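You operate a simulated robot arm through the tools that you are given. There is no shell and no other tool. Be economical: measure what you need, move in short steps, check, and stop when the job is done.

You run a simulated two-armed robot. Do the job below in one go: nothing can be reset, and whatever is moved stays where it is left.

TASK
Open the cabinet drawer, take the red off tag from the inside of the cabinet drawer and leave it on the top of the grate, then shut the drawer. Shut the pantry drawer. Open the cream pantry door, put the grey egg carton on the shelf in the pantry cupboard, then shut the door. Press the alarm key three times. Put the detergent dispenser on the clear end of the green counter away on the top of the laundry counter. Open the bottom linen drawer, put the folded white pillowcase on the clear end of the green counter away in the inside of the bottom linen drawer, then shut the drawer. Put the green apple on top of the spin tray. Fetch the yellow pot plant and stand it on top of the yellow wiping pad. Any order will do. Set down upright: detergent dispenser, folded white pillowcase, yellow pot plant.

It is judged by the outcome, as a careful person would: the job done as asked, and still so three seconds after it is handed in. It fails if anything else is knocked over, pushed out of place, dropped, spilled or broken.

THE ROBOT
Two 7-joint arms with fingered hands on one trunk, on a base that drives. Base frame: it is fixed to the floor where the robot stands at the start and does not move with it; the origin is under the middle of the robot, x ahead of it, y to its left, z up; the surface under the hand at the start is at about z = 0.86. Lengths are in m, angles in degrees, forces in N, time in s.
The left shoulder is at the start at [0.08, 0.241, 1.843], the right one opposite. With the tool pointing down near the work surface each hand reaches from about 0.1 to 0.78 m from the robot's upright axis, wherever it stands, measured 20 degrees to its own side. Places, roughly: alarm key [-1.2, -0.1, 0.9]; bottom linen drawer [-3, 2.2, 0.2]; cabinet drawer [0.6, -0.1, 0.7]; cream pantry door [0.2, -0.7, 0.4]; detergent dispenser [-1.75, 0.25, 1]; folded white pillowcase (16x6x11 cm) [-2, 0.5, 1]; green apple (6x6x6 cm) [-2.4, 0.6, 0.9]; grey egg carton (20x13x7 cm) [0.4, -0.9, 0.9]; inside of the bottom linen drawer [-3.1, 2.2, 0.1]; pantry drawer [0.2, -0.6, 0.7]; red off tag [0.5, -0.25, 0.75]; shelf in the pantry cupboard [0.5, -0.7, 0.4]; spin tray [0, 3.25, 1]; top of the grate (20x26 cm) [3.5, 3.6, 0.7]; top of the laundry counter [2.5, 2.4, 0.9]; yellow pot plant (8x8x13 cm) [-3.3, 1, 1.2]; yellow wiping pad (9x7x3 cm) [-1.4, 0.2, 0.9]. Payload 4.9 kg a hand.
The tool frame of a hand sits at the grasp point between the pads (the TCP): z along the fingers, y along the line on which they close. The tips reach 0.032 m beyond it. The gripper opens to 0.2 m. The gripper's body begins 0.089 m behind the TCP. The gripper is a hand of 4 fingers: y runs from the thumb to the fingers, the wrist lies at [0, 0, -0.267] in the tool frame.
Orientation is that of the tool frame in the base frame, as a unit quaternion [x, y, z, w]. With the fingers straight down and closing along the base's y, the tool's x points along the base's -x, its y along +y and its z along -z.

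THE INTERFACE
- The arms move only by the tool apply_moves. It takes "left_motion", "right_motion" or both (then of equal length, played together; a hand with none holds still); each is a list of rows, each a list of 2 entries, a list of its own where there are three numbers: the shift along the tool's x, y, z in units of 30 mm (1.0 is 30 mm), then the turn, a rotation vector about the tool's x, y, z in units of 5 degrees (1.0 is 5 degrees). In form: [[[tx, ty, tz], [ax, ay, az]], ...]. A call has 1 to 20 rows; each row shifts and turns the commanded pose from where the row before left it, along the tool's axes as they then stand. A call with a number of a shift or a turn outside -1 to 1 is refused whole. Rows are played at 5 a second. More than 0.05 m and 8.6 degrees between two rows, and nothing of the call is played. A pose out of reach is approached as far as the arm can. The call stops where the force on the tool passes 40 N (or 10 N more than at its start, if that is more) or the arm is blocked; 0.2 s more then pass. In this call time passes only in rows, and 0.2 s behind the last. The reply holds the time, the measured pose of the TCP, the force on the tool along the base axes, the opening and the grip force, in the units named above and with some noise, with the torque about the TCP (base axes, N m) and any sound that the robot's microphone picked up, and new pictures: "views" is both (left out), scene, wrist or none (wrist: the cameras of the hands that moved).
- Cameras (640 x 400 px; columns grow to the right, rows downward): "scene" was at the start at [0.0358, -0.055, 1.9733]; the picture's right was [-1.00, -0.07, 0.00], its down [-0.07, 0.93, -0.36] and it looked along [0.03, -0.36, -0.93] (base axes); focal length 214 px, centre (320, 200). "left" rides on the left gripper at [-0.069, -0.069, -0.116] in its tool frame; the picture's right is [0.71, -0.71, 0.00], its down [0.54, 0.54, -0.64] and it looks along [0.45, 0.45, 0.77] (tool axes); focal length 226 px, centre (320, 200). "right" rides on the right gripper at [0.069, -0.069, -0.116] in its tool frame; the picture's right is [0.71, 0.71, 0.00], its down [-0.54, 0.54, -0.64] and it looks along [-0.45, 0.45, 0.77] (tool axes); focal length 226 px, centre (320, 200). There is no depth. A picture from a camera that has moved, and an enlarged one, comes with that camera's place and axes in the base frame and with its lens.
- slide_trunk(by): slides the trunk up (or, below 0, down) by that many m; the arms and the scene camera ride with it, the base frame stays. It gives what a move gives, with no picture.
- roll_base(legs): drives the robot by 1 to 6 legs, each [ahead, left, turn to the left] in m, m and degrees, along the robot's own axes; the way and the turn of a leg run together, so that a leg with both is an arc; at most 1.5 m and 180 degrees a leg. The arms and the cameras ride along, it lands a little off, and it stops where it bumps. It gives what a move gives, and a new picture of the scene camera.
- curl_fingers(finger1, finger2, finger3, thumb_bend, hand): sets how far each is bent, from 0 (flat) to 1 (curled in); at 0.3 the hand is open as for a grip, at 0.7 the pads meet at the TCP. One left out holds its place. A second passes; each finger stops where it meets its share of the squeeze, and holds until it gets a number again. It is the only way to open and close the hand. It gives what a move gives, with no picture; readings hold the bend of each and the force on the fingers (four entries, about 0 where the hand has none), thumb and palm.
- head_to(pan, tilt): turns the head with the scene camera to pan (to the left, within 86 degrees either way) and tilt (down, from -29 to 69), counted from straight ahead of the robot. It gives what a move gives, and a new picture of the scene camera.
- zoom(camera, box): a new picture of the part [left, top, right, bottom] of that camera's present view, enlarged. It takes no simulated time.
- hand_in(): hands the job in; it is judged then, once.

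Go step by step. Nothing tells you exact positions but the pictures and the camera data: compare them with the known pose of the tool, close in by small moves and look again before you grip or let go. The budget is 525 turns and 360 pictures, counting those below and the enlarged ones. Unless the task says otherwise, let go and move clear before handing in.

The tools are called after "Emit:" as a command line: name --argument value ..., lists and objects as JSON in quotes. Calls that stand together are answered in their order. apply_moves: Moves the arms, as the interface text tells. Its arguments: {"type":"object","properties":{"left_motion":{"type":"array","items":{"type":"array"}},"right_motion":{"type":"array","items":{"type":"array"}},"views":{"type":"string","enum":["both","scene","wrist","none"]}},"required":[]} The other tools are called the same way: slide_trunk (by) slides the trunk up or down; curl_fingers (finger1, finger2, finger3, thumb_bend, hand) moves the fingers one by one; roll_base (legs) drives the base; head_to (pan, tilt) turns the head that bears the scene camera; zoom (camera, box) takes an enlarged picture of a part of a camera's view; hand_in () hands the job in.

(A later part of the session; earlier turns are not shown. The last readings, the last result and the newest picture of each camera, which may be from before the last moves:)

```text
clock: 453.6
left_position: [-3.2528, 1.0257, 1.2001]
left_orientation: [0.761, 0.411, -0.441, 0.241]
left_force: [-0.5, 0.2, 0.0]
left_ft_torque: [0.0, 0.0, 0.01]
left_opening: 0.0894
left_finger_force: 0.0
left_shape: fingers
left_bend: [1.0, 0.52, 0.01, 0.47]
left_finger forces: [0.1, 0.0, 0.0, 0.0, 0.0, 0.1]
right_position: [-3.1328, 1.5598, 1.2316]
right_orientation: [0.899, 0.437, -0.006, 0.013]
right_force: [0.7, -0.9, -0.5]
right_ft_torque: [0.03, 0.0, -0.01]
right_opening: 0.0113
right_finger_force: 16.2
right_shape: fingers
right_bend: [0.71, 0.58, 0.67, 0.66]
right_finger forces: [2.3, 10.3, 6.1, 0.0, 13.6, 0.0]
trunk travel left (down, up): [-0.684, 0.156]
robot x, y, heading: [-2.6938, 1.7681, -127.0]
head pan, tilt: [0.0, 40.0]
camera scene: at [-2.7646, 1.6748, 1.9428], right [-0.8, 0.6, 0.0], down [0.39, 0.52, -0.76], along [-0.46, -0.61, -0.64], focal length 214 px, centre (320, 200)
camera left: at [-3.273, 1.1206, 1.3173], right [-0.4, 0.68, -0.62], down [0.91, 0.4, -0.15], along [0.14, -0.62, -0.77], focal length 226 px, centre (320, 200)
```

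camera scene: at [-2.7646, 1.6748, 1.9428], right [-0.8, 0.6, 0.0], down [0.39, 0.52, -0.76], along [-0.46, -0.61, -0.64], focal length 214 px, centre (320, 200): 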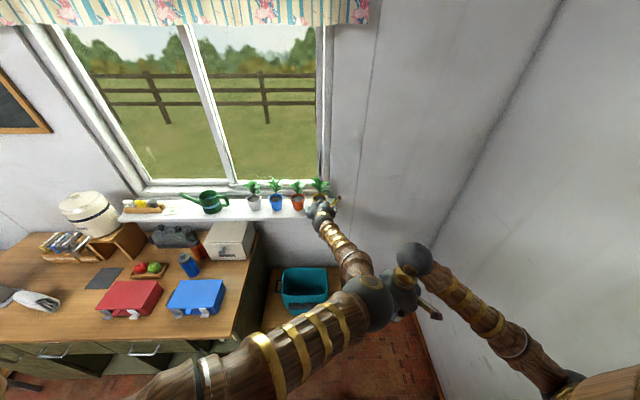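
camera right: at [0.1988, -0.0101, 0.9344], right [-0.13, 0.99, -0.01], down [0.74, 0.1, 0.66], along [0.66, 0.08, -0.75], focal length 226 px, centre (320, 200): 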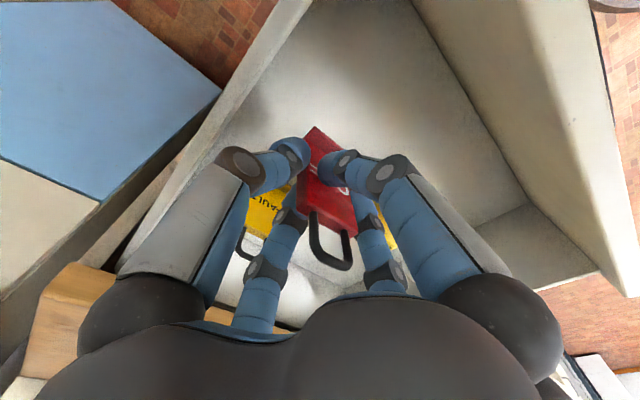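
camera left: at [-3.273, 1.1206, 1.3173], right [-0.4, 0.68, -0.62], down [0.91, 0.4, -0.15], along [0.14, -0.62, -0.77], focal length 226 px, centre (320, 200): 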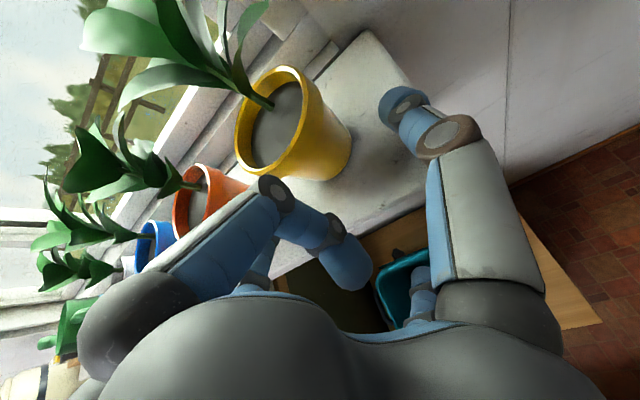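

Emit:
apply_moves --left_motion '[[[0, 0.4, 0], [0, 0, 0]], [[-0.1, 0, 0.75], [0, 0, 0]], [[-0.1, 0, 0.75], [0, 0, 0]], [[-0.1, 0, 0.7], [0, 0, 0]]]' --views "wrist"

```text
clock: 454.6
left_position: [-3.273, 0.9736, 1.1863]
left_orientation: [0.758, 0.411, -0.445, 0.243]
left_force: [8.8, 8.9, 31.2]
left_ft_torque: [0.49, 2.15, -0.79]
left_opening: 0.0905
left_finger_force: 16.1
left_shape: fingers
left_bend: [1.0, 0.52, 0.01, 0.47]
left_finger forces: [1.4, 1.8, 0.1, 0.0, 28.8, 0.1]
right_position: [-3.1292, 1.5663, 1.2344]
right_orientation: [0.899, 0.437, -0.009, 0.014]
right_force: [-0.3, -0.4, -0.3]
right_ft_torque: [0.04, -0.02, -0.02]
right_opening: 0.0118
right_finger_force: 16.6
right_shape: fingers
right_bend: [0.71, 0.58, 0.67, 0.66]
right_finger forces: [2.4, 10.1, 6.2, 0.0, 13.6, 0.1]
trunk travel left (down, up): [-0.684, 0.156]
robot x, y, heading: [-2.6979, 1.7713, -126.8]
head pan, tilt: [0.0, 40.0]
camera left: at [-3.2933, 1.0688, 1.3018], right [-0.4, 0.67, -0.62], down [0.9, 0.4, -0.16], along [0.14, -0.62, -0.77], focal length 226 px, centre (320, 200)
```

left: 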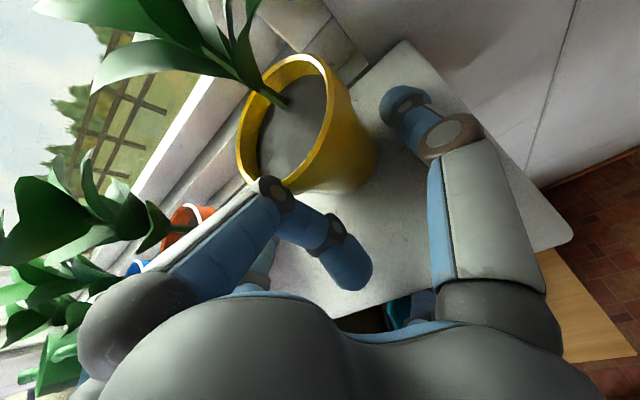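

The thumb touched the sill; I lift slightly, shift right, advance a bit and close.

Emit:
apply_moves --left_motion '[[[-0.5, 0, -0.3], [0, 0, 0]], [[0, -0.6, 0], [0, 0, 0]], [[-0.42, 0, 0.72], [0, 0, 0]]]' --views "none"

Emit:
curl_fingers --hand "left" --finger2 0.75 --thumb_bend 0.75

Emit:
zoom --camera "left" --box '[0, 0, 640, 400]'

```text
clock: 455.4
left_position: [-3.2999, 0.9683, 1.1919]
left_orientation: [0.763, 0.41, -0.44, 0.238]
left_force: [13.2, 18.1, 9.1]
left_ft_torque: [1.84, -1.2, -0.09]
left_opening: 0.0901
left_finger_force: 10.4
left_shape: fingers
left_bend: [1.0, 0.52, 0.01, 0.47]
left_finger forces: [0.0, 0.0, 20.9, 0.0, 0.0, 0.1]
right_position: [-3.1275, 1.5634, 1.2346]
right_orientation: [0.899, 0.437, -0.008, 0.013]
right_force: [0.7, 0.3, -1.2]
right_ft_torque: [0.04, 0.02, -0.01]
right_opening: 0.0116
right_finger_force: 16.2
right_shape: fingers
right_bend: [0.71, 0.58, 0.67, 0.66]
right_finger forces: [2.2, 10.1, 6.2, 0.1, 13.6, 0.1]
trunk travel left (down, up): [-0.684, 0.156]
robot x, y, heading: [-2.6956, 1.7676, -126.9]
head pan, tilt: [0.0, 40.0]
stopped in row 3 (left hand): the force on the tool passed its limit at 65 N (the readings are from after the stop); the commanded pose is now the measured one
```

```text
clock: 455.7
left_position: [-3.3, 0.9698, 1.1913]
left_orientation: [0.762, 0.41, -0.44, 0.24]
left_force: [11.3, 8.7, 6.2]
left_ft_torque: [0.81, -0.84, -0.29]
left_opening: 0.0625
left_finger_force: 22.1
left_shape: fingers
left_bend: [1.0, 0.56, 0.01, 0.66]
left_finger forces: [0.0, 16.2, 11.9, 0.1, 15.7, 0.1]
right_position: [-3.1297, 1.5638, 1.2338]
right_orientation: [0.9, 0.437, -0.007, 0.014]
right_force: [0.1, 1.1, -1.3]
right_ft_torque: [0.01, -0.02, -0.02]
right_opening: 0.0115
right_finger_force: 15.2
right_shape: fingers
right_bend: [0.71, 0.58, 0.67, 0.66]
right_finger forces: [2.3, 10.2, 6.1, 0.1, 13.6, 0.0]
trunk travel left (down, up): [-0.684, 0.156]
robot x, y, heading: [-2.6958, 1.7686, -126.9]
head pan, tilt: [0.0, 40.0]
stopped (left hand): the force on the tool passed its limit at 45 N (the readings are from after the stop); the commanded pose is now the measured one
```

```text
1.00 times, centred on (320, 200) of left (not enlarged: the box is as wide or as high as the picture)
camera zoom: at [-3.3209, 1.0636, 1.3089], right [-0.39, 0.68, -0.62], down [0.91, 0.39, -0.15], along [0.14, -0.62, -0.77], focal length 226 px, centre (320, 200)
```

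zoom: 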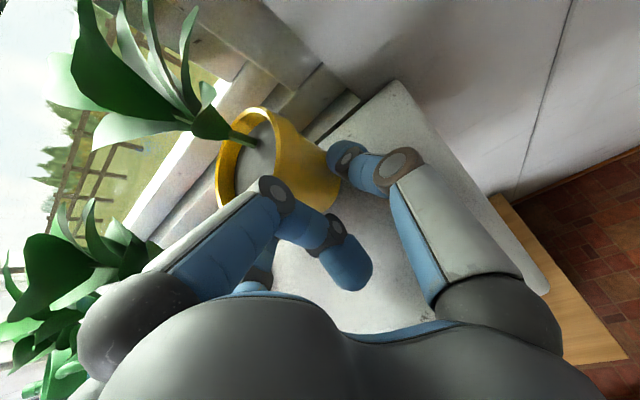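

Emit:
apply_moves --left_motion '[[[-0.43, 0, -0.25], [0, 0, 0]], [[-0.866, 0, -0.5], [0, 0, 0]]]' --views "wrist"

```text
clock: 456.2
left_position: [-3.2994, 0.9697, 1.1996]
left_orientation: [0.767, 0.41, -0.434, 0.235]
left_force: [3.4, 2.8, -7.8]
left_ft_torque: [-0.19, 0.11, -0.08]
left_opening: 0.062
left_finger_force: 18.6
left_shape: fingers
left_bend: [1.0, 0.56, 0.0, 0.66]
left_finger forces: [0.1, 16.6, 5.6, 0.0, 15.7, 0.0]
right_position: [-3.1319, 1.5609, 1.2326]
right_orientation: [0.899, 0.437, -0.006, 0.014]
right_force: [0.9, 0.6, -0.5]
right_ft_torque: [0.0, 0.0, -0.01]
right_opening: 0.0114
right_finger_force: 16.1
right_shape: fingers
right_bend: [0.71, 0.58, 0.67, 0.66]
right_finger forces: [2.2, 10.2, 6.3, 0.0, 13.7, 0.0]
trunk travel left (down, up): [-0.684, 0.156]
robot x, y, heading: [-2.6955, 1.7661, -126.9]
head pan, tilt: [0.0, 40.0]
stopped in row 2 (left hand): the force on the tool passed its limit at 53 N (the readings are from after the stop); the commanded pose is now the measured one
camera left: at [-3.3208, 1.0634, 1.3177], right [-0.39, 0.69, -0.61], down [0.91, 0.39, -0.13], along [0.15, -0.61, -0.78], focal length 226 px, centre (320, 200)
```

left: 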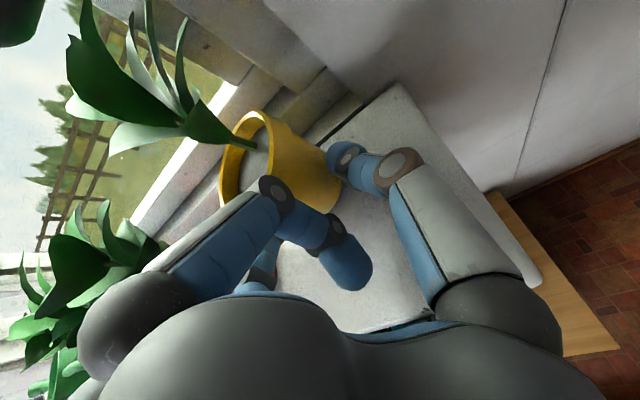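

Finger 3 is caught under the sill's lip. I draw back slightly with the pot, then lift.

Emit:
apply_moves --left_motion '[[[0.2, 0, -0.5], [0, 0, 0]], [[0.15, 0, -0.5], [0, 0, 0]], [[0.1, 0, -0.5], [0, 0, 0]], [[-0.5, 0, -0.6], [0, 0, 0]], [[-0.8, 0, -0.5], [0, 0, 0]]]' --views "wrist"

```text
clock: 457.4
left_position: [-3.2691, 1.0163, 1.2653]
left_orientation: [0.766, 0.41, -0.435, 0.235]
left_force: [-0.5, 0.3, -2.6]
left_ft_torque: [0.09, -0.02, 0.02]
left_opening: 0.0618
left_finger_force: 16.2
left_shape: fingers
left_bend: [1.0, 0.56, 0.0, 0.66]
left_finger forces: [0.0, 16.4, 0.1, 0.0, 15.3, 0.0]
right_position: [-3.1317, 1.5631, 1.2321]
right_orientation: [0.899, 0.437, -0.006, 0.013]
right_force: [-0.5, 0.6, -1.1]
right_ft_torque: [0.0, -0.01, 0.03]
right_opening: 0.0116
right_finger_force: 16.3
right_shape: fingers
right_bend: [0.71, 0.58, 0.67, 0.66]
right_finger forces: [2.3, 10.2, 6.3, 0.0, 13.6, 0.0]
trunk travel left (down, up): [-0.684, 0.156]
robot x, y, heading: [-2.6981, 1.7701, -126.8]
head pan, tilt: [0.0, 40.0]
camera left: at [-3.2912, 1.1092, 1.3829], right [-0.39, 0.69, -0.61], down [0.91, 0.39, -0.13], along [0.15, -0.61, -0.78], focal length 226 px, centre (320, 200)
```

left: 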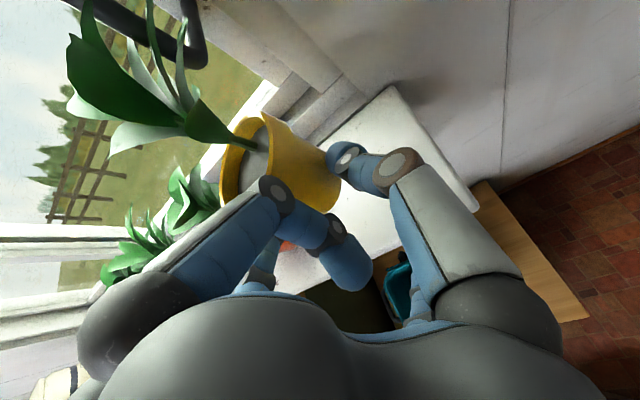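

Pot lifted. I back away from the counter and drive along to the small table with the yellow pad.

Emit:
roll_base --legs '[[-0.6, 0, 0], [0, 1.0, 0], [0, 0.97, 0]]'

Emit:
head_to --pan 10 --tilt 50

```text
clock: 470.2
left_position: [-1.3344, 0.3106, 1.2635]
left_orientation: [0.767, 0.41, -0.434, 0.235]
left_force: [-0.8, 0.9, -2.6]
left_ft_torque: [0.12, 0.0, 0.01]
left_opening: 0.062
left_finger_force: 15.7
left_shape: fingers
left_bend: [1.0, 0.56, 0.0, 0.66]
left_finger forces: [0.1, 16.3, 0.0, 0.1, 15.5, 0.1]
right_position: [-1.1976, 0.857, 1.2319]
right_orientation: [0.898, 0.439, -0.006, 0.014]
right_force: [-0.3, -0.4, -0.6]
right_ft_torque: [0.03, 0.0, -0.04]
right_opening: 0.0117
right_finger_force: 15.3
right_shape: fingers
right_bend: [0.71, 0.58, 0.67, 0.66]
right_finger forces: [2.4, 10.2, 6.1, 0.1, 13.6, 0.0]
trunk travel left (down, up): [-0.684, 0.156]
robot x, y, heading: [-0.7614, 1.0663, -127.0]
head pan, tilt: [0.0, 40.0]
camera scene: at [-0.8302, 0.974, 1.9429], right [-0.8, 0.6, 0.0], down [0.39, 0.51, -0.77], along [-0.46, -0.61, -0.64], focal length 214 px, centre (320, 200)
```

scene: 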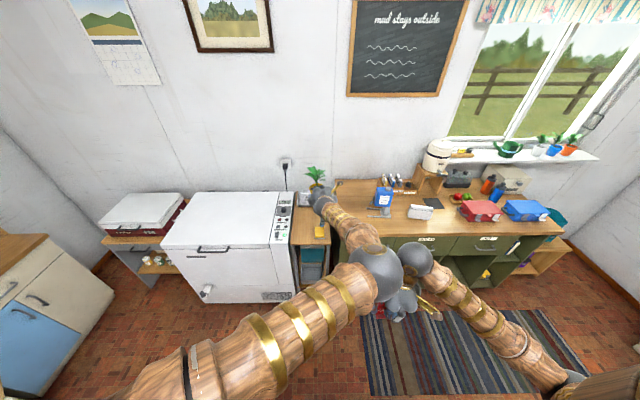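

```text
clock: 470.9
left_position: [-1.3339, 0.3092, 1.2636]
left_orientation: [0.766, 0.411, -0.434, 0.235]
left_force: [-0.7, 0.4, -2.1]
left_ft_torque: [0.09, -0.01, 0.03]
left_opening: 0.062
left_finger_force: 15.7
left_shape: fingers
left_bend: [1.0, 0.56, 0.0, 0.66]
left_finger forces: [0.1, 16.3, 0.1, 0.1, 15.4, 0.1]
right_position: [-1.1964, 0.8562, 1.2329]
right_orientation: [0.898, 0.439, -0.007, 0.013]
right_force: [0.7, -0.5, -1.1]
right_ft_torque: [0.0, 0.0, -0.02]
right_opening: 0.0113
right_finger_force: 15.8
right_shape: fingers
right_bend: [0.71, 0.58, 0.67, 0.66]
right_finger forces: [2.4, 10.1, 6.1, 0.1, 13.6, 0.0]
trunk travel left (down, up): [-0.684, 0.156]
robot x, y, heading: [-0.7629, 1.0633, -126.9]
head pan, tilt: [10.0, 50.0]
camera scene: at [-0.813, 0.9726, 1.9288], right [-0.89, 0.45, 0.0], down [0.35, 0.68, -0.64], along [-0.29, -0.57, -0.77], focal length 214 px, centre (320, 200)
```

scene: 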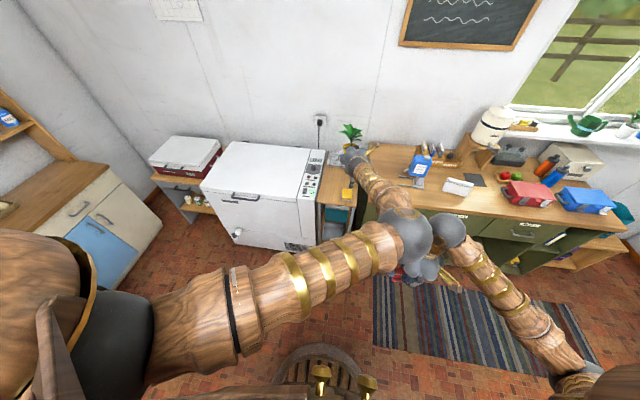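

Emit:
apply_moves --left_motion '[[[-0.39, 0, 0.68], [0, 0, 0]], [[-0.39, 0, 0.68], [0, 0, 0]], [[-0.39, 0, 0.68], [0, 0, 0]]]' --views "none"

Emit:
slide_trunk --by -0.28

Emit:
zoom --camera "left" --box '[0, 0, 640, 400]'

Emit:
zoom --camera "scene" --box '[280, 80, 420, 220]'

```text
clock: 471.8
left_position: [-1.3713, 0.2491, 1.2623]
left_orientation: [0.766, 0.411, -0.435, 0.235]
left_force: [0.3, -0.5, -3.2]
left_ft_torque: [0.08, -0.01, -0.03]
left_opening: 0.0617
left_finger_force: 16.2
left_shape: fingers
left_bend: [1.0, 0.56, 0.0, 0.66]
left_finger forces: [0.1, 16.4, 0.0, 0.0, 15.3, 0.1]
right_position: [-1.1971, 0.8541, 1.232]
right_orientation: [0.899, 0.438, -0.006, 0.012]
right_force: [0.0, -0.3, -0.8]
right_ft_torque: [0.06, -0.03, 0.0]
right_opening: 0.0116
right_finger_force: 15.4
right_shape: fingers
right_bend: [0.71, 0.58, 0.67, 0.66]
right_finger forces: [2.4, 10.2, 6.1, 0.1, 13.7, 0.0]
trunk travel left (down, up): [-0.684, 0.156]
robot x, y, heading: [-0.7608, 1.0653, -126.8]
head pan, tilt: [10.0, 50.0]
```

```text
clock: 474.6
left_position: [-1.3724, 0.2507, 0.9844]
left_orientation: [0.766, 0.412, -0.434, 0.236]
left_force: [0.2, -0.3, -2.9]
left_ft_torque: [0.11, -0.02, 0.04]
left_opening: 0.062
left_finger_force: 16.2
left_shape: fingers
left_bend: [1.0, 0.56, 0.0, 0.66]
left_finger forces: [0.1, 16.4, 0.0, 0.0, 15.3, 0.0]
right_position: [-1.1959, 0.8551, 0.9529]
right_orientation: [0.899, 0.439, -0.006, 0.013]
right_force: [0.4, 0.1, -0.4]
right_ft_torque: [0.01, 0.0, -0.01]
right_opening: 0.0115
right_finger_force: 16.0
right_shape: fingers
right_bend: [0.71, 0.58, 0.67, 0.66]
right_finger forces: [2.4, 10.2, 6.2, 0.0, 13.6, 0.0]
trunk travel left (down, up): [-0.404, 0.436]
robot x, y, heading: [-0.7637, 1.066, -126.8]
head pan, tilt: [10.0, 50.0]
```

```text
1.00 times, centred on (320, 200) of left (not enlarged: the box is as wide or as high as the picture)
camera zoom: at [-1.3938, 0.3433, 1.1019], right [-0.39, 0.69, -0.61], down [0.91, 0.39, -0.13], along [0.15, -0.61, -0.78], focal length 226 px, centre (320, 200)
```

zoom: 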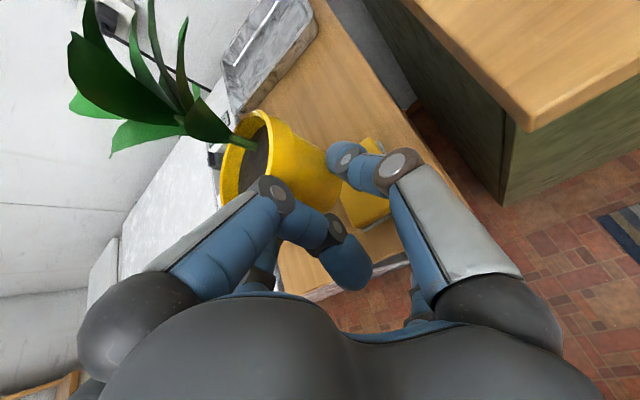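

```text
2.86 times, centred on (350, 150) of scene
camera zoom: at [-0.8124, 0.9725, 1.6488], right [-0.89, 0.45, 0.0], down [0.35, 0.68, -0.64], along [-0.29, -0.57, -0.77], focal length 613 px, centre (234, 343)
```

zoom: 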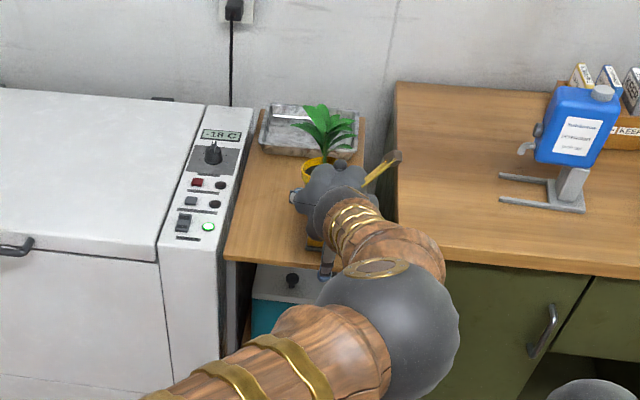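

Emit:
apply_moves --left_motion '[[[-0.17, 0, 0.3], [0, 0, 0]]]' --views "none"

Emit:
slide_trunk --by -0.04

Emit:
apply_moves --left_motion '[[[0.26, 0, 0.15], [0, 0, 0]], [[0.17, 0, 0.1], [0, 0, 0]], [[0.17, 0, 0.1], [0, 0, 0]]]' --views "wrist"

```text
clock: 475.0
left_position: [-1.3782, 0.2413, 0.9831]
left_orientation: [0.766, 0.411, -0.434, 0.235]
left_force: [-0.5, -0.7, -2.5]
left_ft_torque: [0.09, 0.01, -0.04]
left_opening: 0.062
left_finger_force: 15.7
left_shape: fingers
left_bend: [1.0, 0.56, 0.0, 0.66]
left_finger forces: [0.0, 16.3, 0.1, 0.0, 15.2, 0.0]
right_position: [-1.1968, 0.855, 0.9524]
right_orientation: [0.899, 0.438, -0.007, 0.013]
right_force: [0.4, 0.0, 0.2]
right_ft_torque: [0.05, -0.02, 0.0]
right_opening: 0.0118
right_finger_force: 16.3
right_shape: fingers
right_bend: [0.71, 0.58, 0.67, 0.66]
right_finger forces: [2.4, 10.2, 6.2, 0.0, 13.4, 0.0]
trunk travel left (down, up): [-0.404, 0.436]
robot x, y, heading: [-0.7596, 1.0673, -126.7]
head pan, tilt: [10.0, 50.0]
```

```text
clock: 475.8
left_position: [-1.3782, 0.2422, 0.944]
left_orientation: [0.766, 0.411, -0.435, 0.235]
left_force: [-0.1, 0.7, -1.8]
left_ft_torque: [0.14, 0.0, 0.04]
left_opening: 0.0618
left_finger_force: 16.0
left_shape: fingers
left_bend: [1.0, 0.56, 0.0, 0.66]
left_finger forces: [0.1, 16.4, 0.0, 0.1, 15.3, 0.0]
right_position: [-1.1961, 0.8551, 0.9129]
right_orientation: [0.899, 0.438, -0.006, 0.013]
right_force: [0.5, 0.2, 0.4]
right_ft_torque: [-0.01, -0.01, 0.0]
right_opening: 0.0114
right_finger_force: 15.7
right_shape: fingers
right_bend: [0.71, 0.58, 0.67, 0.66]
right_finger forces: [2.3, 10.2, 6.1, 0.0, 13.6, 0.0]
trunk travel left (down, up): [-0.364, 0.476]
robot x, y, heading: [-0.7618, 1.0649, -126.9]
head pan, tilt: [10.0, 50.0]
```

```text
clock: 476.6
left_position: [-1.379, 0.2413, 0.9215]
left_orientation: [0.766, 0.412, -0.433, 0.235]
left_force: [0.1, -0.1, -3.3]
left_ft_torque: [0.1, -0.03, 0.01]
left_opening: 0.062
left_finger_force: 16.3
left_shape: fingers
left_bend: [1.0, 0.56, 0.0, 0.66]
left_finger forces: [0.0, 16.3, 0.0, 0.0, 15.1, 0.0]
right_position: [-1.1954, 0.8553, 0.9126]
right_orientation: [0.899, 0.438, -0.006, 0.012]
right_force: [-1.3, 0.0, 0.2]
right_ft_torque: [0.05, 0.0, -0.01]
right_opening: 0.0116
right_finger_force: 16.0
right_shape: fingers
right_bend: [0.71, 0.58, 0.67, 0.66]
right_finger forces: [2.3, 10.2, 6.1, 0.1, 13.5, 0.0]
trunk travel left (down, up): [-0.364, 0.476]
robot x, y, heading: [-0.7596, 1.0664, -126.9]
head pan, tilt: [10.0, 50.0]
camera left: at [-1.3998, 0.3338, 1.0405], right [-0.39, 0.69, -0.61], down [0.91, 0.39, -0.13], along [0.15, -0.61, -0.78], focal length 226 px, centre (320, 200)
```

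left: 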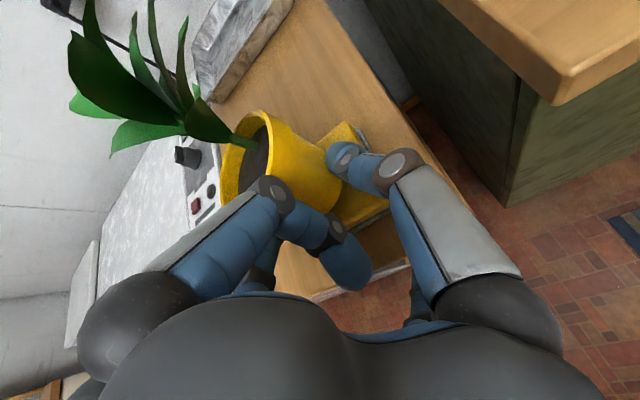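

Emit:
apply_moves --left_motion '[[[0.2, -0.15, 0.12], [0, 0, 0]], [[0.2, -0.15, 0.12], [0, 0, 0]], [[0.17, 0, 0.1], [0, 0, 0]], [[0.17, 0, 0.1], [0, 0, 0]]]' --views "none"

```text
clock: 477.6
left_position: [-1.3845, 0.2471, 0.9074]
left_orientation: [0.763, 0.41, -0.439, 0.237]
left_force: [-1.6, -4.1, 39.1]
left_ft_torque: [-0.99, 0.74, 0.29]
left_opening: 0.059
left_finger_force: 26.8
left_shape: fingers
left_bend: [1.0, 0.55, 0.0, 0.67]
left_finger forces: [0.0, 17.1, 0.0, 0.1, 36.5, 0.0]
right_position: [-1.1936, 0.8589, 0.9146]
right_orientation: [0.899, 0.438, -0.009, 0.014]
right_force: [0.0, 0.0, -0.2]
right_ft_torque: [0.02, -0.02, 0.0]
right_opening: 0.0116
right_finger_force: 15.7
right_shape: fingers
right_bend: [0.71, 0.58, 0.67, 0.66]
right_finger forces: [2.5, 10.2, 6.2, 0.0, 13.6, 0.0]
trunk travel left (down, up): [-0.364, 0.476]
robot x, y, heading: [-0.759, 1.0639, -126.7]
head pan, tilt: [10.0, 50.0]
```

Emit:
apply_moves --left_motion '[[[-0.1, 0, -0.06], [0, 0, 0]]]' --views "none"

Emit:
curl_fingers --hand "left" --finger2 0.5 --thumb_bend 0.5

Emit:
zoom --camera "left" --box '[0, 0, 640, 400]'

```text
clock: 478.0
left_position: [-1.3852, 0.2499, 0.9074]
left_orientation: [0.764, 0.41, -0.437, 0.236]
left_force: [-3.4, -8.3, 36.7]
left_ft_torque: [-0.92, 0.71, 0.19]
left_opening: 0.0587
left_finger_force: 26.1
left_shape: fingers
left_bend: [1.0, 0.55, 0.0, 0.67]
left_finger forces: [0.0, 16.6, 0.1, 0.0, 35.9, 0.0]
right_position: [-1.1951, 0.8587, 0.9145]
right_orientation: [0.899, 0.438, -0.009, 0.014]
right_force: [0.2, -0.8, -0.5]
right_ft_torque: [0.0, 0.01, 0.02]
right_opening: 0.0116
right_finger_force: 15.8
right_shape: fingers
right_bend: [0.71, 0.58, 0.67, 0.66]
right_finger forces: [2.4, 10.2, 6.1, 0.1, 13.4, 0.1]
trunk travel left (down, up): [-0.364, 0.476]
robot x, y, heading: [-0.7588, 1.0652, -126.8]
head pan, tilt: [10.0, 50.0]
```

```text
clock: 479.0
left_position: [-1.3849, 0.2479, 0.8989]
left_orientation: [0.766, 0.413, -0.433, 0.236]
left_force: [0.2, 0.7, -0.6]
left_ft_torque: [-0.04, 0.01, 0.03]
left_opening: 0.0849
left_finger_force: 0.1
left_shape: fingers
left_bend: [1.0, 0.5, 0.0, 0.5]
left_finger forces: [0.0, 0.0, 0.0, 0.0, 0.1, 0.0]
right_position: [-1.197, 0.8551, 0.9119]
right_orientation: [0.898, 0.439, -0.006, 0.013]
right_force: [-0.3, -1.4, 0.1]
right_ft_torque: [0.01, -0.02, -0.01]
right_opening: 0.0118
right_finger_force: 16.0
right_shape: fingers
right_bend: [0.71, 0.58, 0.67, 0.66]
right_finger forces: [2.4, 10.2, 6.1, 0.1, 13.5, 0.0]
trunk travel left (down, up): [-0.364, 0.476]
robot x, y, heading: [-0.7639, 1.066, -127.0]
head pan, tilt: [10.0, 50.0]
```

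```text
1.00 times, centred on (320, 200) of left (not enlarged: the box is as wide or as high as the picture)
camera zoom: at [-1.4069, 0.3393, 1.0172], right [-0.39, 0.69, -0.61], down [0.91, 0.39, -0.13], along [0.15, -0.61, -0.78], focal length 226 px, centre (320, 200)
```

zoom: 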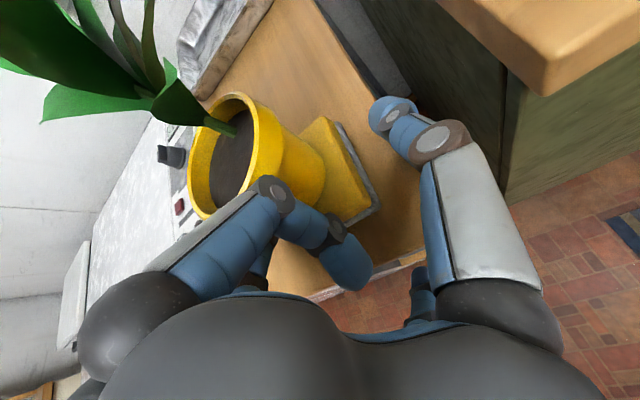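

The pot stands centred on the pad. I back the hand straight out.

Emit:
apply_moves --left_motion '[[[0.4, 0, -0.75], [0, 0, 0]], [[0.4, 0, -0.75], [0, 0, 0]], [[0.45, 0, -0.8], [0, 0, 0]], [[0.45, 0, -0.8], [0, 0, 0]], [[0.45, 0, -0.8], [0, 0, 0]], [[0.45, 0, -0.8], [0, 0, 0]], [[0.45, 0, -0.8], [0, 0, 0]]]' --views "none"

Emit:
roll_base --legs '[[-0.1, -0.25, 0]]'

```text
clock: 480.6
left_position: [-1.2798, 0.4046, 0.9078]
left_orientation: [0.766, 0.411, -0.435, 0.236]
left_force: [-0.7, 0.0, 0.0]
left_ft_torque: [-0.02, 0.0, -0.02]
left_opening: 0.0852
left_finger_force: 0.0
left_shape: fingers
left_bend: [1.0, 0.5, 0.0, 0.5]
left_finger forces: [0.0, 0.1, 0.1, 0.0, 0.1, 0.0]
right_position: [-1.1953, 0.8569, 0.9125]
right_orientation: [0.898, 0.439, -0.007, 0.013]
right_force: [0.5, -0.1, -0.2]
right_ft_torque: [-0.01, 0.0, 0.01]
right_opening: 0.0116
right_finger_force: 16.3
right_shape: fingers
right_bend: [0.71, 0.58, 0.67, 0.66]
right_finger forces: [2.4, 10.2, 6.2, 0.0, 13.7, 0.0]
trunk travel left (down, up): [-0.364, 0.476]
robot x, y, heading: [-0.7569, 1.0673, -126.7]
head pan, tilt: [10.0, 50.0]
```

```text
clock: 482.5
left_position: [-1.423, 0.6334, 0.9064]
left_orientation: [0.765, 0.412, -0.434, 0.236]
left_force: [-0.1, 0.0, -0.1]
left_ft_torque: [0.02, 0.02, 0.0]
left_opening: 0.0852
left_finger_force: 0.0
left_shape: fingers
left_bend: [1.0, 0.5, 0.0, 0.5]
left_finger forces: [0.0, 0.0, 0.0, 0.1, 0.1, 0.0]
right_position: [-1.3411, 1.0871, 0.9118]
right_orientation: [0.898, 0.439, -0.007, 0.013]
right_force: [0.0, -0.5, -0.8]
right_ft_torque: [0.0, 0.0, 0.0]
right_opening: 0.0114
right_finger_force: 15.8
right_shape: fingers
right_bend: [0.71, 0.58, 0.67, 0.66]
right_finger forces: [2.4, 10.1, 6.1, 0.0, 13.6, 0.1]
trunk travel left (down, up): [-0.364, 0.476]
robot x, y, heading: [-0.9078, 1.2966, -126.8]
head pan, tilt: [10.0, 50.0]
camera scene: at [-0.956, 1.2036, 1.6088], right [-0.89, 0.45, 0.0], down [0.34, 0.69, -0.64], along [-0.29, -0.57, -0.77], focal length 214 px, centre (320, 200)
```

scene: 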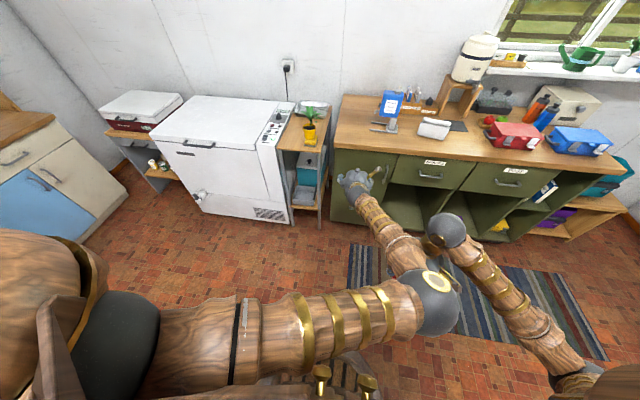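

The plant is upright on the pad. Next the detergent dispenser: a closer look.

Emit:
zoom --camera "scene" --box '[355, 75, 455, 155]'

```text
5.00 times, centred on (405, 115) of scene
camera zoom: at [-0.956, 1.2036, 1.6088], right [-0.89, 0.45, 0.0], down [0.34, 0.69, -0.64], along [-0.29, -0.57, -0.77], focal length 1072 px, centre (-105, 625)
```

zoom: 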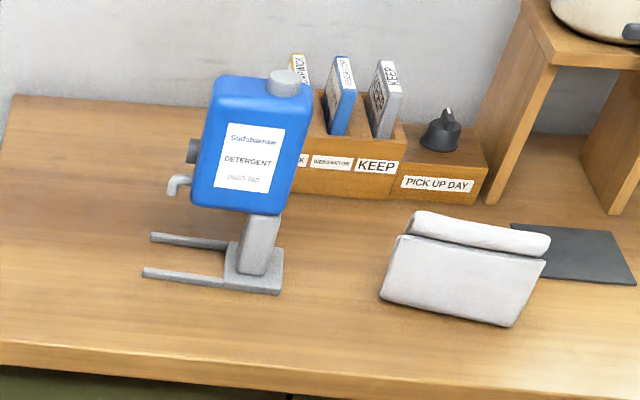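

I raise the trunk, turn the left hand vertical with fingers open, and move it above the jug.

Emit:
slide_trunk --by 0.35

Emit:
curl_fingers --hand "left" --finger1 0.43 --finger2 0.43 --finger3 0.43 --thumb_bend 0.43

Emit:
apply_moves --left_motion '[[[0, 0, 0], [0, 1, 0]], [[0, 0, 0], [0, 1, 0]], [[0, 0, 0], [0, 1, 0]], [[0, 0, 0], [0, 1, 0]], [[0, 0, 0], [0, 1, 0]], [[0, 0, 0], [0, 1, 0]], [[0, 0, 0], [0, 1, 0]], [[0, 0, 0], [0, 1, 0]], [[0, 0, 0], [0, 1, 0]], [[0, 0, 0], [0, 1, 0]], [[0, 0, 0], [0, 1, 0]], [[0, 0, 0], [0, 1, 0]]]' --views "none"

Emit:
roll_base --legs '[[0, -0.14, 0], [0.42, 0, 0]]'

Emit:
zoom --camera "left" --box '[0, 0, 640, 400]'

```text
clock: 485.9
left_position: [-1.4239, 0.6341, 1.2563]
left_orientation: [0.765, 0.413, -0.434, 0.236]
left_force: [0.1, 1.1, 0.9]
left_ft_torque: [0.03, -0.05, -0.02]
left_opening: 0.0847
left_finger_force: 0.0
left_shape: fingers
left_bend: [1.0, 0.5, 0.0, 0.5]
left_finger forces: [0.0, 0.0, 0.1, 0.0, 0.1, 0.0]
right_position: [-1.3409, 1.0868, 1.2628]
right_orientation: [0.898, 0.439, -0.006, 0.013]
right_force: [0.3, 0.1, -0.2]
right_ft_torque: [0.0, 0.0, -0.01]
right_opening: 0.0117
right_finger_force: 16.1
right_shape: fingers
right_bend: [0.71, 0.58, 0.67, 0.66]
right_finger forces: [2.5, 10.2, 6.0, 0.0, 13.5, 0.1]
trunk travel left (down, up): [-0.714, 0.126]
robot x, y, heading: [-0.9023, 1.297, -126.6]
head pan, tilt: [10.0, 50.0]
```

```text
clock: 486.9
left_position: [-1.4233, 0.6332, 1.256]
left_orientation: [0.765, 0.413, -0.434, 0.236]
left_force: [0.5, -0.5, -0.3]
left_ft_torque: [0.01, -0.01, 0.01]
left_opening: 0.0941
left_finger_force: 0.1
left_shape: fingers
left_bend: [0.43, 0.43, 0.43, 0.43]
left_finger forces: [0.0, 0.0, 0.1, 0.0, 0.0, 0.1]
right_position: [-1.3402, 1.0868, 1.2621]
right_orientation: [0.898, 0.439, -0.007, 0.013]
right_force: [0.2, -0.3, 0.2]
right_ft_torque: [0.0, 0.03, 0.02]
right_opening: 0.0116
right_finger_force: 16.5
right_shape: fingers
right_bend: [0.71, 0.58, 0.67, 0.66]
right_finger forces: [2.4, 10.1, 6.2, 0.0, 13.5, 0.0]
trunk travel left (down, up): [-0.714, 0.126]
robot x, y, heading: [-0.905, 1.2976, -126.7]
head pan, tilt: [10.0, 50.0]
```

```text
clock: 489.6
left_position: [-1.4228, 0.6321, 1.2552]
left_orientation: [0.879, 0.476, 0.008, -0.003]
left_force: [0.5, -1.3, -0.1]
left_ft_torque: [0.03, 0.0, 0.02]
left_opening: 0.0942
left_finger_force: 0.1
left_shape: fingers
left_bend: [0.43, 0.43, 0.43, 0.43]
left_finger forces: [0.0, 0.0, 0.0, 0.0, 0.0, 0.0]
right_position: [-1.3391, 1.0832, 1.2622]
right_orientation: [0.899, 0.438, -0.005, 0.013]
right_force: [0.5, -0.4, -0.8]
right_ft_torque: [0.03, 0.02, 0.01]
right_opening: 0.0115
right_finger_force: 16.3
right_shape: fingers
right_bend: [0.71, 0.58, 0.67, 0.66]
right_finger forces: [2.4, 10.2, 6.1, 0.0, 13.4, 0.1]
trunk travel left (down, up): [-0.714, 0.126]
robot x, y, heading: [-0.9034, 1.2949, -126.4]
head pan, tilt: [10.0, 50.0]
```

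```text
clock: 493.1
left_position: [-1.7818, 0.3799, 1.2585]
left_orientation: [0.879, 0.476, 0.005, -0.001]
left_force: [0.1, -0.6, -0.3]
left_ft_torque: [-0.02, 0.03, 0.05]
left_opening: 0.0942
left_finger_force: 0.0
left_shape: fingers
left_bend: [0.43, 0.43, 0.43, 0.43]
left_finger forces: [0.0, 0.0, 0.0, 0.0, 0.0, 0.0]
right_position: [-1.7011, 0.8324, 1.2639]
right_orientation: [0.897, 0.441, -0.007, 0.013]
right_force: [0.1, -0.1, -0.4]
right_ft_torque: [-0.03, 0.04, 0.0]
right_opening: 0.0116
right_finger_force: 16.7
right_shape: fingers
right_bend: [0.71, 0.58, 0.67, 0.66]
right_finger forces: [2.6, 10.2, 6.1, 0.1, 13.6, 0.0]
trunk travel left (down, up): [-0.714, 0.126]
robot x, y, heading: [-1.2659, 1.0398, -126.4]
head pan, tilt: [10.0, 50.0]
camera scene: at [-1.3169, 0.9525, 1.9591], right [-0.9, 0.44, 0.0], down [0.34, 0.69, -0.64], along [-0.29, -0.58, -0.76], focal length 214 px, centre (320, 200)
```

scene: 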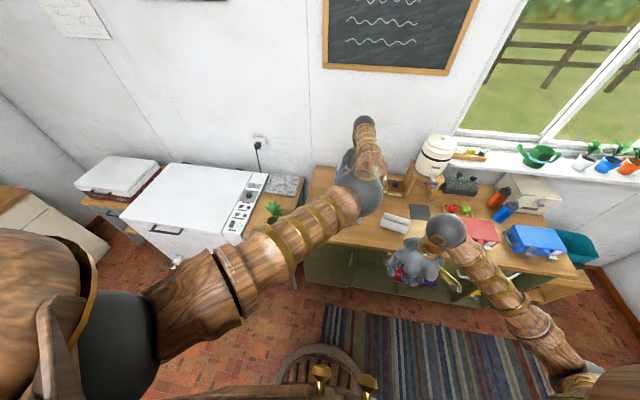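

```text
1.00 times, centred on (320, 200) of left (not enlarged: the box is as wide or as high as the picture)
camera zoom: at [-1.8783, 0.3591, 1.3732], right [-0.21, 0.98, 0.01], down [0.74, 0.15, 0.65], along [0.64, 0.14, -0.76], focal length 226 px, centre (320, 200)
```

zoom: 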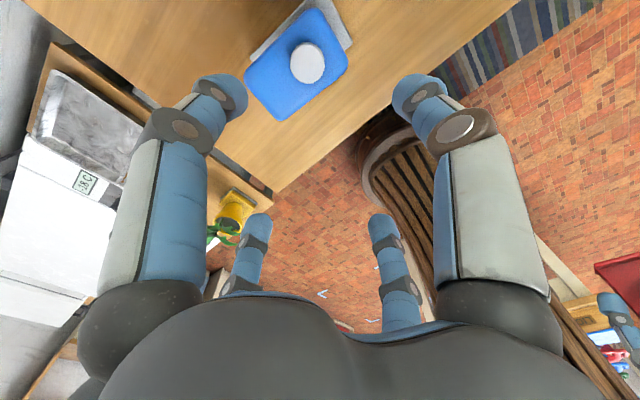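

Emit:
apply_moves --left_motion '[[[-0.9, -0.33, 0], [0, 0, 0]], [[-0.9, -0.33, 0], [0, 0, 0]], [[0, 0, 0.9], [0, 0, 0]], [[0, 0, 0.9], [0, 0, 0]], [[0, 0, 0.9], [0, 0, 0]], [[0, 0, 0.9], [0, 0, 0]]]' --views "wrist"

```text
clock: 494.5
left_position: [-1.7864, 0.3649, 1.1531]
left_orientation: [0.879, 0.477, 0.006, -0.003]
left_force: [-0.4, -1.2, -0.4]
left_ft_torque: [0.02, 0.01, 0.0]
left_opening: 0.0946
left_finger_force: 0.1
left_shape: fingers
left_bend: [0.43, 0.43, 0.43, 0.43]
left_finger forces: [0.0, 0.0, 0.0, 0.0, 0.0, 0.1]
left hand out of reach, approached as far as the arm can: row 2, 3, 4, 5, 6
right_position: [-1.6996, 0.8277, 1.2641]
right_orientation: [0.897, 0.441, -0.006, 0.012]
right_force: [-0.2, -0.4, 0.0]
right_ft_torque: [-0.01, 0.01, 0.0]
right_opening: 0.0115
right_finger_force: 16.7
right_shape: fingers
right_bend: [0.71, 0.58, 0.67, 0.66]
right_finger forces: [2.5, 10.3, 6.0, 0.1, 13.5, 0.1]
trunk travel left (down, up): [-0.714, 0.126]
robot x, y, heading: [-1.267, 1.0425, -126.2]
head pan, tilt: [10.0, 50.0]
camera left: at [-1.8814, 0.3433, 1.2676], right [-0.21, 0.98, 0.01], down [0.74, 0.15, 0.65], along [0.64, 0.14, -0.76], focal length 226 px, centre (320, 200)
```

left: 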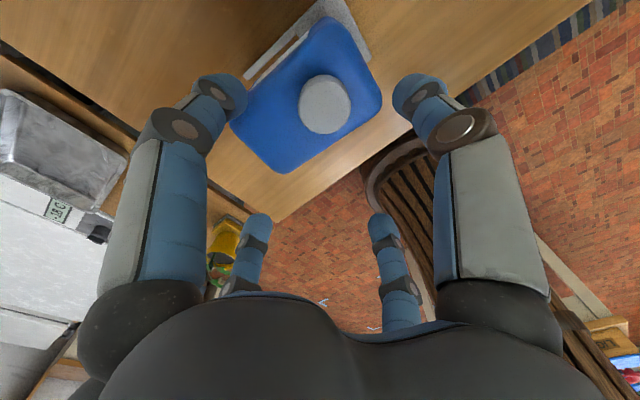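

Emit:
roll_base --legs '[[0.045, -0.03, 0]]'

Emit:
slide_trunk --by -0.05

Emit:
curl_fingers --hand "left" --finger1 0.75 --finger2 0.75 --finger3 0.75 --thumb_bend 0.75

Emit:
zoom --camera "left" --box '[0, 0, 640, 400]'

```text
clock: 495.4
left_position: [-1.828, 0.3496, 1.1602]
left_orientation: [0.879, 0.476, 0.002, -0.002]
left_force: [1.1, 0.1, 1.0]
left_ft_torque: [-0.01, 0.15, 0.04]
left_opening: 0.0946
left_finger_force: 0.0
left_shape: fingers
left_bend: [0.43, 0.43, 0.43, 0.43]
left_finger forces: [0.1, 0.0, 0.0, 0.0, 0.0, 0.1]
right_position: [-1.7413, 0.8155, 1.2673]
right_orientation: [0.896, 0.443, -0.012, 0.013]
right_force: [1.9, 0.9, 0.0]
right_ft_torque: [-0.07, 0.14, 0.01]
right_opening: 0.0116
right_finger_force: 16.5
right_shape: fingers
right_bend: [0.71, 0.58, 0.67, 0.66]
right_finger forces: [2.4, 10.1, 6.1, 0.0, 13.5, 0.0]
trunk travel left (down, up): [-0.714, 0.126]
robot x, y, heading: [-1.3205, 1.0231, -126.4]
head pan, tilt: [10.0, 50.0]
camera scene: at [-1.3527, 0.9376, 1.9597], right [-0.9, 0.44, 0.01], down [0.33, 0.68, -0.65], along [-0.29, -0.58, -0.76], focal length 214 px, centre (320, 200)
```

scene: 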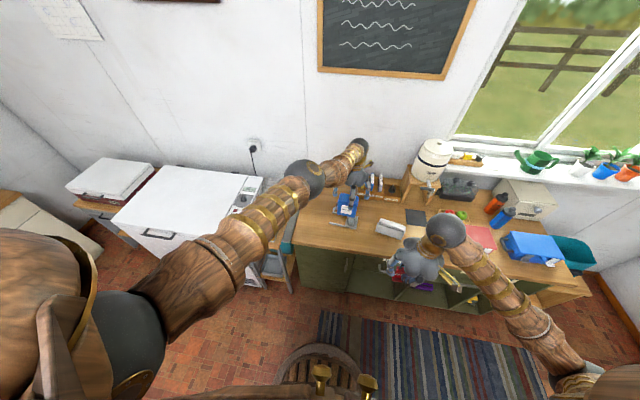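

```text
clock: 496.3
left_position: [-1.8376, 0.3487, 1.1029]
left_orientation: [0.878, 0.478, 0.007, -0.001]
left_force: [-1.2, 0.3, -0.7]
left_ft_torque: [0.03, -0.03, 0.01]
left_opening: 0.0948
left_finger_force: 0.0
left_shape: fingers
left_bend: [0.43, 0.43, 0.43, 0.43]
left_finger forces: [0.1, 0.0, 0.0, 0.0, 0.1, 0.0]
right_position: [-1.7522, 0.8117, 1.2126]
right_orientation: [0.897, 0.442, -0.006, 0.013]
right_force: [0.1, 0.0, -0.5]
right_ft_torque: [0.02, -0.02, -0.01]
right_opening: 0.0116
right_finger_force: 16.2
right_shape: fingers
right_bend: [0.71, 0.58, 0.67, 0.66]
right_finger forces: [2.5, 10.1, 6.1, 0.0, 13.5, 0.0]
trunk travel left (down, up): [-0.664, 0.176]
robot x, y, heading: [-1.3183, 1.0264, -126.2]
head pan, tilt: [10.0, 50.0]
```

```text
clock: 497.3
left_position: [-1.8361, 0.3461, 1.1011]
left_orientation: [0.879, 0.477, 0.007, -0.002]
left_force: [-1.2, -0.2, -0.5]
left_ft_torque: [-0.03, -0.07, 0.0]
left_opening: 0.0414
left_finger_force: 25.5
left_shape: fingers
left_bend: [0.62, 0.44, 0.55, 0.58]
left_finger forces: [7.3, 12.3, 9.9, 0.0, 21.4, 0.0]
right_position: [-1.7525, 0.812, 1.2122]
right_orientation: [0.897, 0.443, -0.006, 0.013]
right_force: [0.2, 0.5, -1.0]
right_ft_torque: [0.02, 0.05, 0.0]
right_opening: 0.0115
right_finger_force: 16.3
right_shape: fingers
right_bend: [0.71, 0.58, 0.67, 0.66]
right_finger forces: [2.4, 10.1, 6.1, 0.0, 13.4, 0.1]
trunk travel left (down, up): [-0.664, 0.176]
robot x, y, heading: [-1.3196, 1.0258, -126.4]
head pan, tilt: [10.0, 50.0]
```

```text
1.00 times, centred on (320, 200) of left (not enlarged: the box is as wide or as high as the picture)
camera zoom: at [-1.9321, 0.3262, 1.2174], right [-0.21, 0.98, 0.01], down [0.74, 0.15, 0.65], along [0.64, 0.14, -0.76], focal length 226 px, centre (320, 200)
```

zoom: 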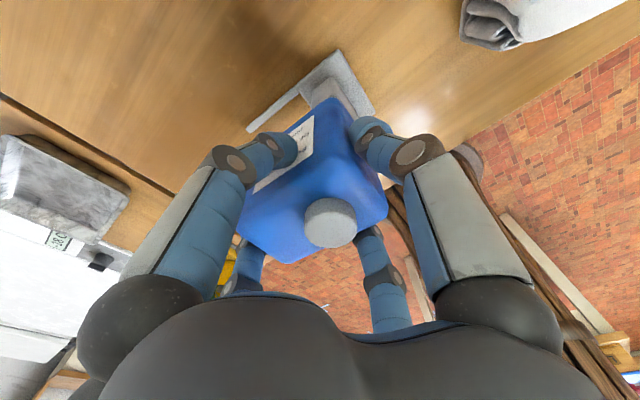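

Emit:
slide_trunk --by 0.12

Emit:
roll_base --legs '[[-0.6, 0, 0]]'

```text
clock: 498.8
left_position: [-1.8372, 0.3462, 1.2215]
left_orientation: [0.879, 0.477, 0.007, -0.002]
left_force: [0.4, 0.4, -8.7]
left_ft_torque: [0.05, 0.13, 0.0]
left_opening: 0.0414
left_finger_force: 25.8
left_shape: fingers
left_bend: [0.62, 0.44, 0.55, 0.58]
left_finger forces: [7.2, 12.7, 9.8, 0.0, 20.9, 0.0]
right_position: [-1.7527, 0.8117, 1.331]
right_orientation: [0.896, 0.443, -0.006, 0.014]
right_force: [0.4, 0.4, -0.7]
right_ft_torque: [-0.01, 0.02, 0.0]
right_opening: 0.0116
right_finger_force: 16.4
right_shape: fingers
right_bend: [0.71, 0.58, 0.67, 0.66]
right_finger forces: [2.5, 10.2, 6.1, 0.0, 13.5, 0.1]
trunk travel left (down, up): [-0.784, 0.056]
robot x, y, heading: [-1.3203, 1.0264, -126.4]
head pan, tilt: [10.0, 50.0]
```

```text
clock: 502.2
left_position: [-1.4857, 0.8255, 1.2213]
left_orientation: [0.879, 0.476, 0.008, -0.003]
left_force: [0.5, -1.0, -9.0]
left_ft_torque: [0.01, 0.13, 0.01]
left_opening: 0.0417
left_finger_force: 25.5
left_shape: fingers
left_bend: [0.62, 0.44, 0.55, 0.58]
left_finger forces: [7.3, 12.9, 9.7, 0.0, 21.1, 0.1]
right_position: [-1.4007, 1.2911, 1.3316]
right_orientation: [0.898, 0.441, -0.005, 0.013]
right_force: [-0.7, -0.1, -0.9]
right_ft_torque: [-0.01, -0.03, -0.02]
right_opening: 0.0115
right_finger_force: 16.5
right_shape: fingers
right_bend: [0.71, 0.58, 0.67, 0.66]
right_finger forces: [2.5, 10.2, 6.1, 0.0, 13.4, 0.0]
trunk travel left (down, up): [-0.784, 0.056]
robot x, y, heading: [-0.9616, 1.5031, -126.7]
head pan, tilt: [10.0, 50.0]
camera scene: at [-1.0185, 1.4082, 2.0284], right [-0.9, 0.45, 0.0], down [0.34, 0.69, -0.64], along [-0.28, -0.57, -0.77], focal length 214 px, centre (320, 200)
```

scene: 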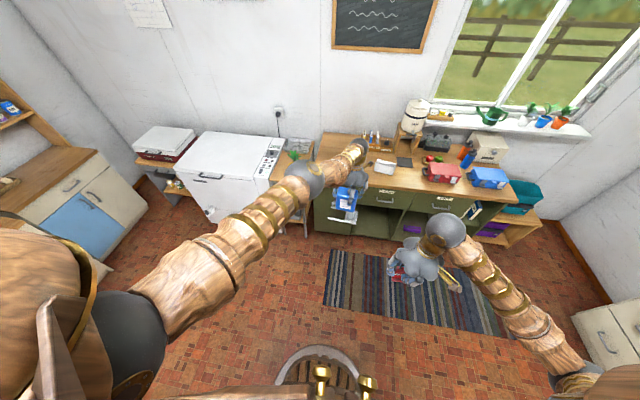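

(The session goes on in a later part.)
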